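You operate a simulated robot arm through the tools that you are given. There is no shell and no other tool. Be economical: measure what you need, move in short steps, check, and stop when the job is done.

You are at the controls of a simulated robot arm. One attempt, no reset.

## Task
Press the timer button two times.
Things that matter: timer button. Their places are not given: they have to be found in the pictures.

The check looks at the end state, three seconds after you hand in, the way a careful person would. Anything else that was tipped, shoved, dropped, spilled or broken makes it a failure.

## Robot
A 6-joint arm with a two-finger parallel gripper, fixed in place. Base frame: the origin is at the foot of the arm, x ahead of it, y to its left, z up. Readings come in mm, degrees, newtons and seconds.
Its first joint turns from -66.0 to 66.0 degrees. Payload 2.1 kg.
Tool frame: the origin (TCP) lies between the finger pads and is the grasp point; the fingertips stand 30 mm ahead of it; z points along the fingers, y is the line along which they close. Largest opening 94 mm; finger width 28, thickness 10; the body of the gripper, 50 by 96 mm, starts 55 mm behind the TCP.
Orientation is that of the tool frame in the base frame, as [roll, pitch, yaw] about the fixed x, y, z axes, in that order (R = Rz(yaw) Ry(pitch) Rx(roll)). With the fingers straight down and closing along the base's y, the tool's x points along the base's -x, its y along +y and its z along -z.

## Interface
- The arm moves only by the tool send_rows. Its argument "commands" is a list of rows, each an object (a shift or turn left out is 0, a gripper value left out holds the last) with "delta_pos": the shift along the tool's x, y, z in mm, a list of three; "rotation": the turn, a rotation vector about the tool's x, y, z in degrees, a list of three; "fingers": the finger opening in mm, from 0 to 94. In form: [{"delta_pos": [tx, ty, tz], "rotation": [wx, wy, wz], "fingers": fingers}, ...]. A call has 1 to 20 rows; each row is the pose to reach, as a shift and turn from the pose commanded when the call began, along the tool's axes at that moment. Each row takes 0.2 s and may step no farther than 50 mm and 8.6 degrees from the row before; otherwise, or with a gripper value out of range, the whole call is refused. A pose out of reach is approached as far as the arm can. The call stops where the force on the tool passes 40 N (or 10 N more than at its start, if that is more) or the arm is blocked; 0.2 s more then pass. Each finger travels about 72 mm/s and halts on what it meets, pressing with about 23 N; the grip force reading is that of the motor and also rises with nothing between the fingers. The clock runs only during rows and for 0.2 s after the last one: add rows that repeat a pose to give the fingers time. The reply holds the time, the measured pose of the TCP, the force on the tool along the base axes, the opening and the grip force, in the units named above and with some noise.
- Cameras (640 x 400 px; columns grow to the right, rows downward): "scene" is fixed at [63.1, -374.3, 493.3]; the picture's right is [0.71, -0.70, 0.00], its down [-0.34, -0.34, -0.88] and it looks along [0.62, 0.62, -0.48] (base axes); focal length 311 px, centre (320, 200). "wrist" rides on the gripper at [-37, 0, -58] in the tool frame; the picture's right is [0.00, -1.00, 0.00], its down [0.97, 0.00, -0.24] and it looks along [0.24, 0.00, 0.97] (tool axes); focal length 218 px, centre (320, 200).
- grab_frame(camera): a new picture of that camera. It takes no simulated time.
- probe_pixels(camera, pixels): for up to 12 pixels [column, row] of the newest picture of that camera ("zoom" is the newest enlarged one), the place [x, y, z] in the base frame of the surface seen there, good to about 3 mm. It takes no simulated time.
- close_up(camera, box): a new picture of the part [left, top, right, bottom] of that camera's present view, enlarged. It takes no simulated time.
- hand_in(): hands the job in; it is judged then, once.

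Work in short steps. Measure before you move; look again where a grasp or a placing could have gone wrong, and mend it. You have 60 turns and 22 pictures in all, those below and enlarged ones among them. Open the gripper and draw the arm clear of the work before you hand the job in, unless the task says otherwise; then end with one line.

The tools are called as name(argument=value, ...) on one line, values as JSON. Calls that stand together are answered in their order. send_rows: Moves the arm, as the interface text tells. Its arguments: {"type":"object","properties":{"commands":{"type":"array","items":{"type":"object","properties":{"delta_pos":{"type":"array","items":{"type":"number"}},"rotation":{"type":"array","items":{"type":"number"}},"fingers":{"type":"number"}}}}},"required":["commands"]} The other tools are called the same way: grab_frame (camera) takes a picture; probe_pixels (camera, pixels) gives the place of the surface under pixels of a picture; close_up (camera, box) takes an enlarged picture of a part of a camera's view; hand_in () hands the job in.

At the start:

```text
t: 0.0
tcp_pos: [330.8, -142.1, 349.8]
tool_rot: [180.0, 0.0, 180.0]
ft_force: [0.0, 0.6, 0.6]
opening: 93.9
gripper_force: 0.1
```

scene: 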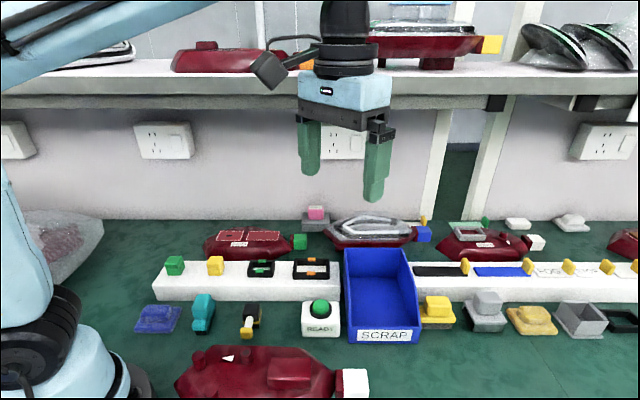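
wrist: 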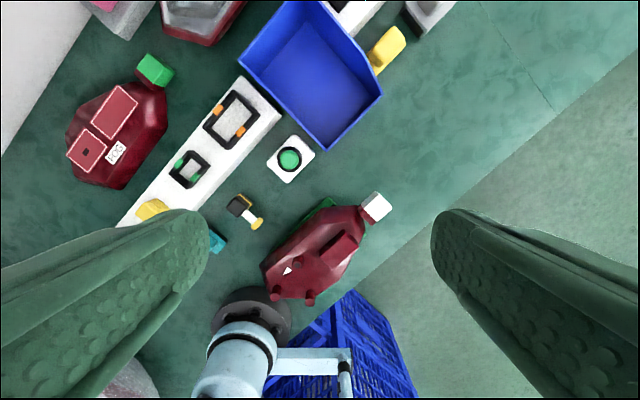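

The scene shows a green button at (320,308) with a label, and a pink one at (316,213). I'll enlarge both to find which is the timer.

close_up(camera="scene", box=[270, 280, 370, 345])

close_up(camera="scene", box=[270, 195, 370, 260])

close_up(camera="scene", box=[400, 200, 640, 350])

```text
6.15 times, centred on (320, 312) of scene
```

zoom: 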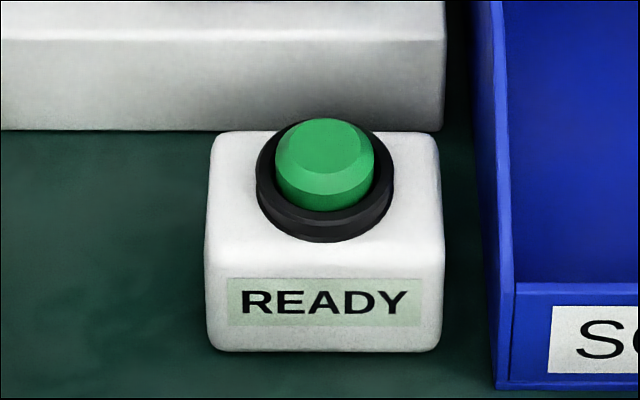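

```text
6.15 times, centred on (320, 228) of scene
```

zoom: 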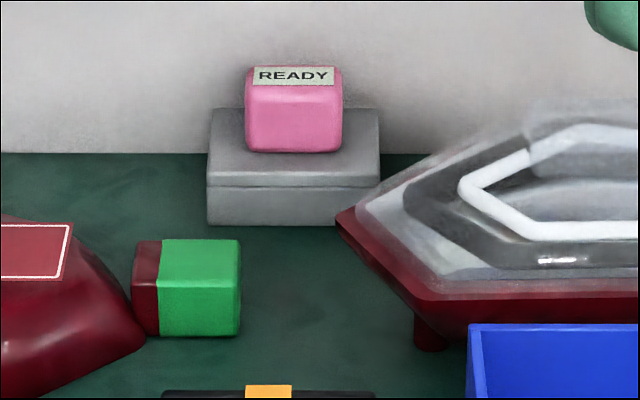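

```text
2.67 times, centred on (520, 275) of scene
```

zoom: 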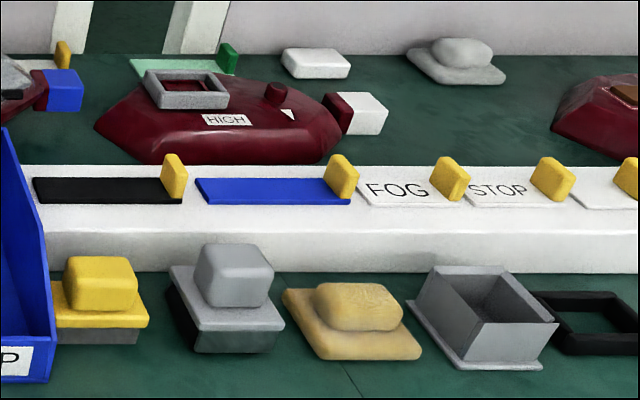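

The green mushroom button is labelled READY; the pink one is a stamp. I check the remaining items on the left so no other button is missed, and measure the green one.

close_up(camera="scene", box=[125, 220, 365, 370])

close_up(camera="wrist", box=[210, 100, 370, 200])

probe_pixels(camera="scene", pixels=[[320, 303], [321, 307], [320, 315], [308, 318], [335, 318], [347, 270], [345, 255], [330, 285], [250, 310], [270, 355], [290, 368]])

probe_pixels(camera="wrist", pixels=[[289, 160], [291, 138], [313, 155], [291, 181], [268, 158], [325, 145], [318, 203], [345, 240], [375, 207], [240, 90], [381, 95]])

```text
2.67 times, centred on (245, 295) of scene
```

zoom: 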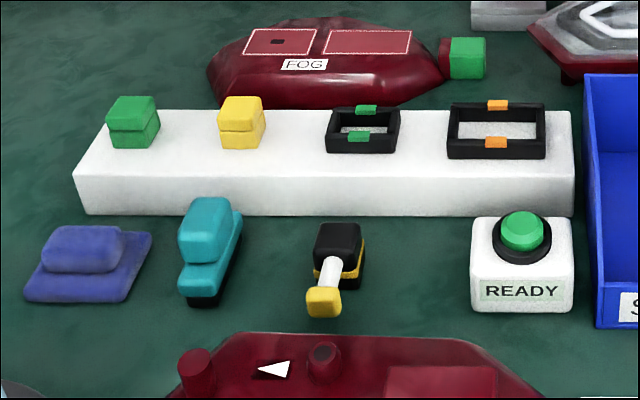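

```text
4.00 times, centred on (290, 150) of wrist
```

zoom: 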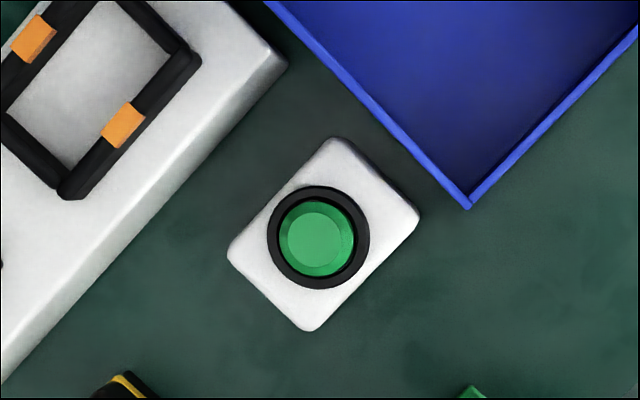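

```text
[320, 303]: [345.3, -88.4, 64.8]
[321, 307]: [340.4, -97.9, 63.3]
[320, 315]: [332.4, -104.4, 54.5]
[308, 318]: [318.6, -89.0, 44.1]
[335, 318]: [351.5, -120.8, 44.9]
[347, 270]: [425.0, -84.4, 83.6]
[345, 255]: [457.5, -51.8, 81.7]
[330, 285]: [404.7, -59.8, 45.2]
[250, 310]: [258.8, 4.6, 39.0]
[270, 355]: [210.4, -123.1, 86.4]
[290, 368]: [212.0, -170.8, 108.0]
```

```text
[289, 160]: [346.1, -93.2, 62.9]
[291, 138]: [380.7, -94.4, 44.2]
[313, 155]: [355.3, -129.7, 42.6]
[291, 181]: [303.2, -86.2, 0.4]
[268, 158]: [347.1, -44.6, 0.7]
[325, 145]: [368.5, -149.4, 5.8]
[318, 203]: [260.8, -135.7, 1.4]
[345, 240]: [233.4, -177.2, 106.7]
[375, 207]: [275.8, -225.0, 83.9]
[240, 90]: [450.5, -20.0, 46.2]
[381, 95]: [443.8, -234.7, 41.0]
```

Both cameras agree: the table lies at about z=0 (not 62) and the button cap's top centre is at about (347,-92,64). It's the only push button, so I close the fingers, move over it and descend to a fingertip height of about 140, then look.

send_rows(commands=[{"delta_pos": [-8, 25, 0], "fingers": 0}, {"delta_pos": [-16, 50, 0], "fingers": 0}, {"delta_pos": [-16, 50, 40]}, {"delta_pos": [-16, 50, 80]}, {"delta_pos": [-16, 50, 120]}, {"delta_pos": [-16, 50, 160]}, {"delta_pos": [-16, 50, 180]}, {"delta_pos": [-16, 50, 180]}])

grab_frame(camera="scene")

grab_frame(camera="wrist")

```text
t: 1.8
tcp_pos: [345.2, -89.5, 167.1]
tool_rot: [-179.9, 0.0, 179.8]
ft_force: [0.0, 0.5, -0.4]
opening: 0.1
gripper_force: 23.3
```

```text
14 pictures are left
```

scene: 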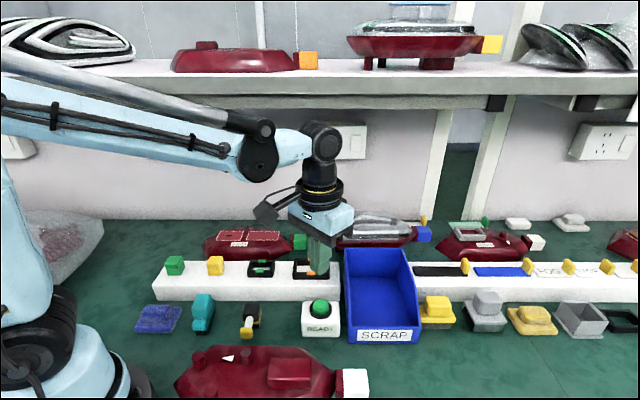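

```text
13 pictures are left
```

wrist: 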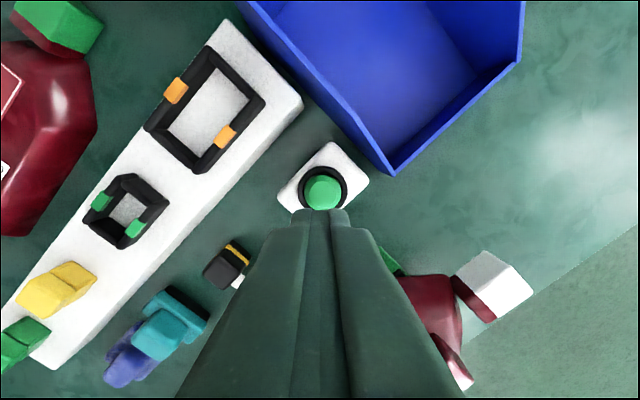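

The fingers are about over the button (wrist pixel (323,187)). I re-measure the cap from close.

probe_pixels(camera="wrist", pixels=[[323, 180], [323, 187], [323, 195], [312, 190], [335, 190], [323, 172], [300, 195]])

close_up(camera="wrist", box=[260, 130, 388, 210])

```text
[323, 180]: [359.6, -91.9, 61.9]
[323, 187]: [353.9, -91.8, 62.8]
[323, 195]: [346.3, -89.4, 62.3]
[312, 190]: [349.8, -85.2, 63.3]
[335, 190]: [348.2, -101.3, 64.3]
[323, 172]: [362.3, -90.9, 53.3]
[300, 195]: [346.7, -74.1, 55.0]
```

```text
5.00 times, centred on (324, 170) of wrist
```

zoom: 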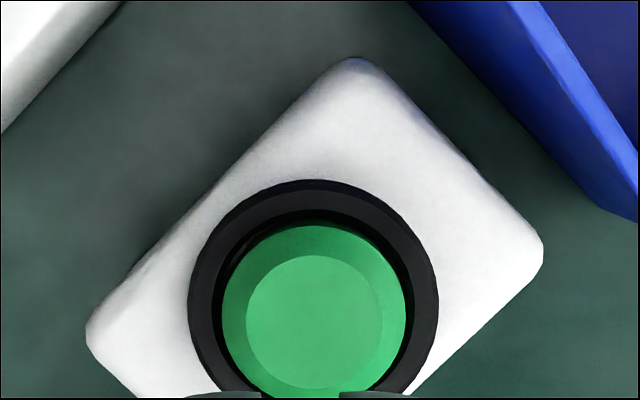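

Cap centre is at (347,-91), top z≈63, collar z≈54. I nudge into alignment and descend to a few mm above the cap.

send_rows(commands=[{"delta_pos": [-2, -1.5, 20]}, {"delta_pos": [-2, -1.5, 40]}, {"delta_pos": [-2, -1.5, 55]}, {"delta_pos": [-2, -1.5, 65]}, {"delta_pos": [-2, -1.5, 65]}])

close_up(camera="scene", box=[270, 265, 370, 345])

```text
t: 3.0
tcp_pos: [348.5, -92.6, 103.1]
tool_rot: [180.0, 0.0, -180.0]
ft_force: [-0.8, -0.8, 0.2]
opening: 0.0
gripper_force: 23.5
```

```text
5.00 times, centred on (320, 305) of scene
```

zoom: 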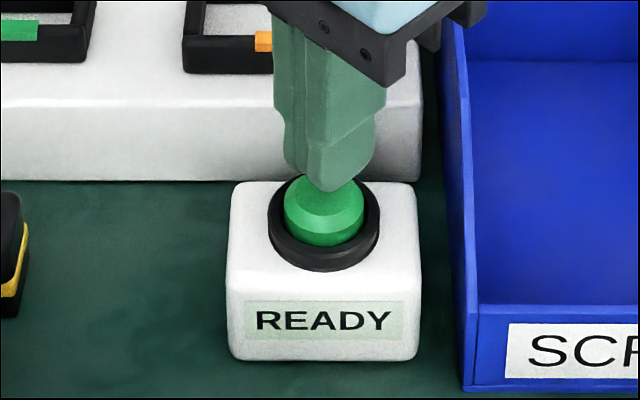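

Fingertip is centred about 10 mm above the cap, clear of everything else. I press slowly and watch the force.

send_rows(commands=[{"delta_pos": [0, 0, 5]}, {"delta_pos": [0, 0, 8]}, {"delta_pos": [0, 0, 10]}, {"delta_pos": [0, 0, 11]}, {"delta_pos": [0, 0, 12]}, {"delta_pos": [0, 0, 12]}])

```text
t: 4.4
tcp_pos: [349.6, -91.9, 92.2]
tool_rot: [180.0, 0.0, -179.9]
ft_force: [0.9, 0.1, 0.8]
opening: 0.2
gripper_force: 22.4
```

No clear contact yet (0.8 N); I continue down a millimetre at a time.

send_rows(commands=[{"delta_pos": [0, 0, 1]}, {"delta_pos": [0, 0, 2]}, {"delta_pos": [0, 0, 2]}])

```text
t: 5.2
tcp_pos: [349.2, -91.8, 89.9]
tool_rot: [-180.0, 0.0, -179.9]
ft_force: [1.4, 0.3, 0.9]
opening: 0.0
gripper_force: 23.1
```

Still only about 1 N; I look to see how far the tip is from the cap.

close_up(camera="scene", box=[290, 285, 350, 330])

```text
8.89 times, centred on (320, 308) of scene
```

zoom: 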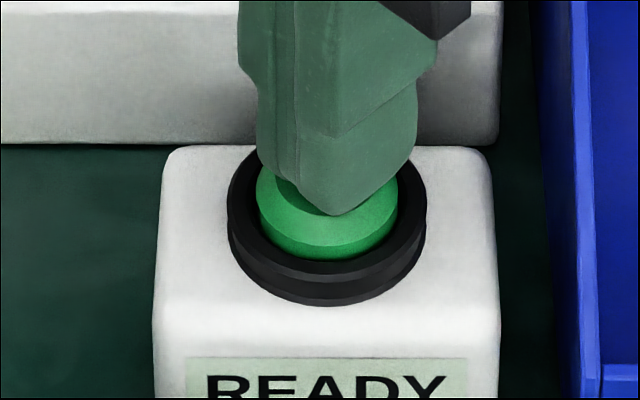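

The tip is just about touching and the cap isn't depressed yet. I continue in 1 mm steps.

send_rows(commands=[{"delta_pos": [0, 0, 1]}, {"delta_pos": [0, 0, 2]}, {"delta_pos": [0, 0, 2]}])

```text
t: 6.0
tcp_pos: [348.5, -93.0, 87.3]
tool_rot: [180.0, 0.0, -180.0]
ft_force: [-0.9, -0.5, 1.7]
opening: 0.1
gripper_force: 22.6
```

Force is rising slightly (1.7 N). I go on pressing.

send_rows(commands=[{"delta_pos": [0, 0, 1]}, {"delta_pos": [0, 0, 2]}, {"delta_pos": [0, 0, 2]}])

close_up(camera="scene", box=[290, 285, 350, 330])

```text
t: 6.8
tcp_pos: [349.1, -92.8, 86.0]
tool_rot: [179.9, 0.0, 180.0]
ft_force: [0.8, -3.5, 5.6]
opening: 0.1
gripper_force: 23.5
```

```text
8.89 times, centred on (320, 308) of scene
```

zoom: 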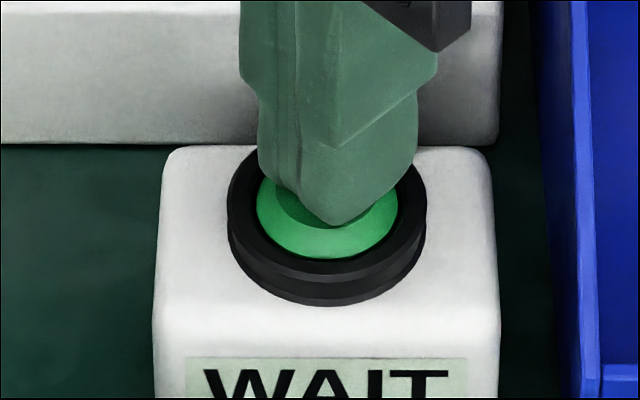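

The label changed to "WAIT", so the first press registered. I lift straight off 15 mm and watch the label before pressing again.

send_rows(commands=[{"delta_pos": [0, 0, -5]}, {"delta_pos": [0, 0, -10]}, {"delta_pos": [0, 0, -15]}, {"delta_pos": [0, 0, -15]}])

close_up(camera="scene", box=[290, 285, 350, 330])

```text
t: 7.8
tcp_pos: [348.4, -91.7, 101.0]
tool_rot: [-180.0, 0.0, -179.9]
ft_force: [-0.6, 0.7, 0.2]
opening: 0.4
gripper_force: 23.1
```

```text
8.89 times, centred on (320, 308) of scene
```

zoom: 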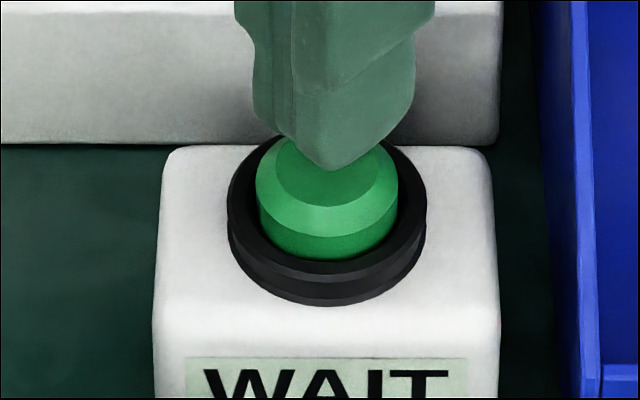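

The cap has sprung back and the label still says WAIT, so a press now might not count. I hold here for 4 s and look again.

send_rows(commands=[{"delta_pos": [0, 0, 0]}, {"delta_pos": [0, 0, 0]}, {"delta_pos": [0, 0, 0]}, {"delta_pos": [0, 0, 0]}, {"delta_pos": [0, 0, 0]}, {"delta_pos": [0, 0, 0]}, {"delta_pos": [0, 0, 0]}, {"delta_pos": [0, 0, 0]}, {"delta_pos": [0, 0, 0]}, {"delta_pos": [0, 0, 0]}, {"delta_pos": [0, 0, 0]}, {"delta_pos": [0, 0, 0]}, {"delta_pos": [0, 0, 0]}, {"delta_pos": [0, 0, 0]}, {"delta_pos": [0, 0, 0]}, {"delta_pos": [0, 0, 0]}, {"delta_pos": [0, 0, 0]}, {"delta_pos": [0, 0, 0]}, {"delta_pos": [0, 0, 0]}, {"delta_pos": [0, 0, 0]}])

close_up(camera="scene", box=[290, 285, 350, 330])

```text
t: 12.0
tcp_pos: [348.7, -91.5, 100.9]
tool_rot: [-179.9, -0.1, -180.0]
ft_force: [0.4, 0.0, 0.5]
opening: 0.2
gripper_force: 23.4
```

```text
8.89 times, centred on (320, 308) of scene
```

zoom: 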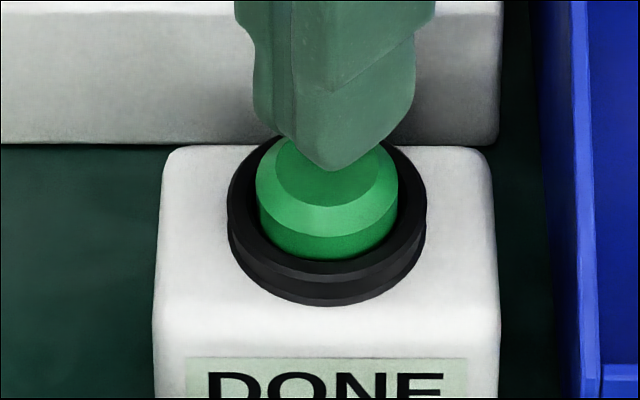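

The label now reads "DONE": the timer ran out. I make the second press to the same depth as before.

send_rows(commands=[{"delta_pos": [0, 0, 5]}, {"delta_pos": [0, 0, 9]}, {"delta_pos": [0, 0, 11]}, {"delta_pos": [0, 0, 13]}, {"delta_pos": [0, 0, 14]}, {"delta_pos": [0, 0, 15]}, {"delta_pos": [0, 0, 15]}])

close_up(camera="scene", box=[290, 285, 350, 330])

```text
t: 13.6
tcp_pos: [348.4, -92.4, 84.6]
tool_rot: [179.9, 0.0, -179.9]
ft_force: [5.1, 1.8, 11.3]
opening: 0.2
gripper_force: 22.9
```

```text
8.89 times, centred on (320, 308) of scene
```

zoom: 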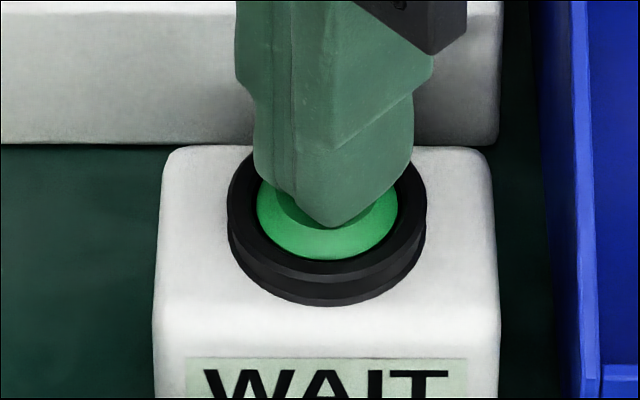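

The label went to WAIT again, so the second press registered. I lift clear and open the gripper once high up.

send_rows(commands=[{"delta_pos": [0, 0, -8]}, {"delta_pos": [0, 0, -30]}, {"delta_pos": [0, 0, -70]}, {"delta_pos": [0, 0, -115]}, {"delta_pos": [0, 0, -160]}, {"delta_pos": [0, 0, -205]}, {"delta_pos": [0, 0, -240], "fingers": 94}, {"delta_pos": [0, 0, -250]}, {"delta_pos": [0, 0, -250]}, {"delta_pos": [0, 0, -250]}, {"delta_pos": [0, 0, -250]}, {"delta_pos": [0, 0, -250]}, {"delta_pos": [0, 0, -250]}, {"delta_pos": [0, 0, -250]}, {"delta_pos": [0, 0, -250]}])

grab_frame(camera="scene")

close_up(camera="scene", box=[290, 285, 350, 340])

```text
t: 16.8
tcp_pos: [349.8, -93.6, 332.6]
tool_rot: [179.9, 0.0, 180.0]
ft_force: [-0.1, 0.0, 0.4]
opening: 94.0
gripper_force: 0.0
```

```text
5 pictures are left
```

scene: 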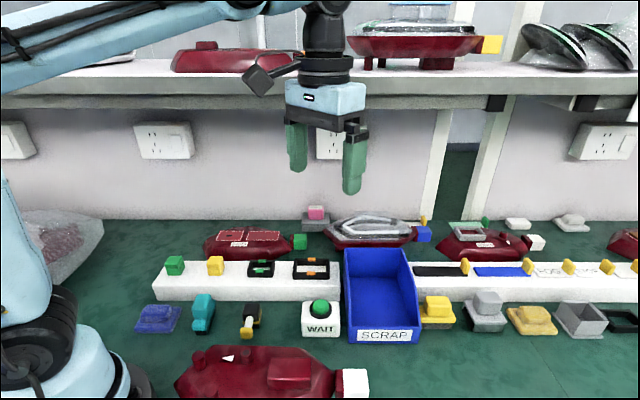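

```text
7.27 times, centred on (320, 312) of scene
```

zoom: 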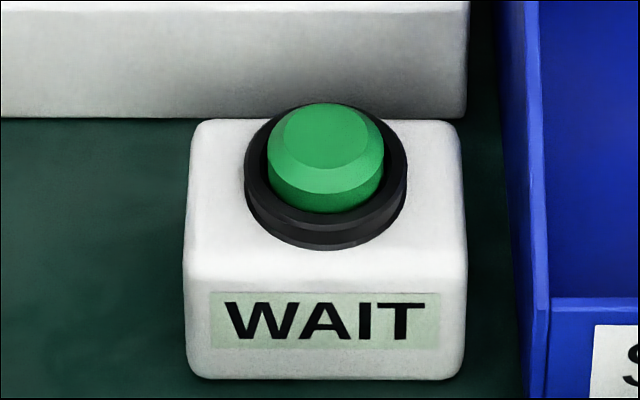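

The button is released, nothing else has moved, and the arm is clear. I let the timer run out before handing in.

send_rows(commands=[{"delta_pos": [0, 0, 0]}, {"delta_pos": [0, 0, 0]}, {"delta_pos": [0, 0, 0]}, {"delta_pos": [0, 0, 0]}, {"delta_pos": [0, 0, 0]}, {"delta_pos": [0, 0, 0]}, {"delta_pos": [0, 0, 0]}, {"delta_pos": [0, 0, 0]}, {"delta_pos": [0, 0, 0]}, {"delta_pos": [0, 0, 0]}, {"delta_pos": [0, 0, 0]}, {"delta_pos": [0, 0, 0]}, {"delta_pos": [0, 0, 0]}, {"delta_pos": [0, 0, 0]}, {"delta_pos": [0, 0, 0]}])

close_up(camera="scene", box=[290, 285, 350, 340])

```text
t: 20.0
tcp_pos: [350.4, -93.3, 333.3]
tool_rot: [180.0, 0.0, -180.0]
ft_force: [0.2, 0.2, -0.5]
opening: 94.1
gripper_force: 0.1
```

```text
7.27 times, centred on (320, 312) of scene
```

zoom: 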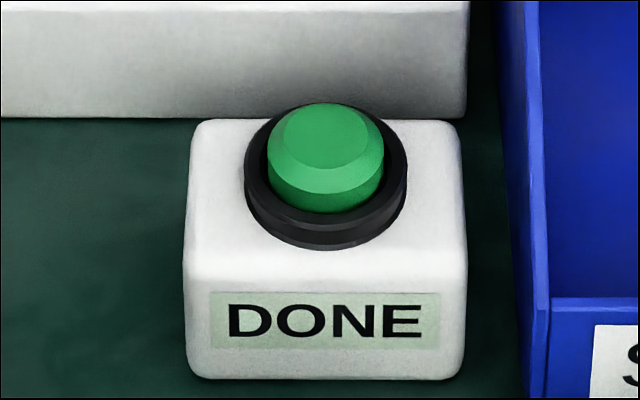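

The label reads DONE again after the second press, so I hand in.

hand_in()

```text
The job is handed in.
```

I pressed the timer button twice; the label showed WAIT, then DONE, after each press, and the arm ended clear with the gripper open and nothing else disturbed.
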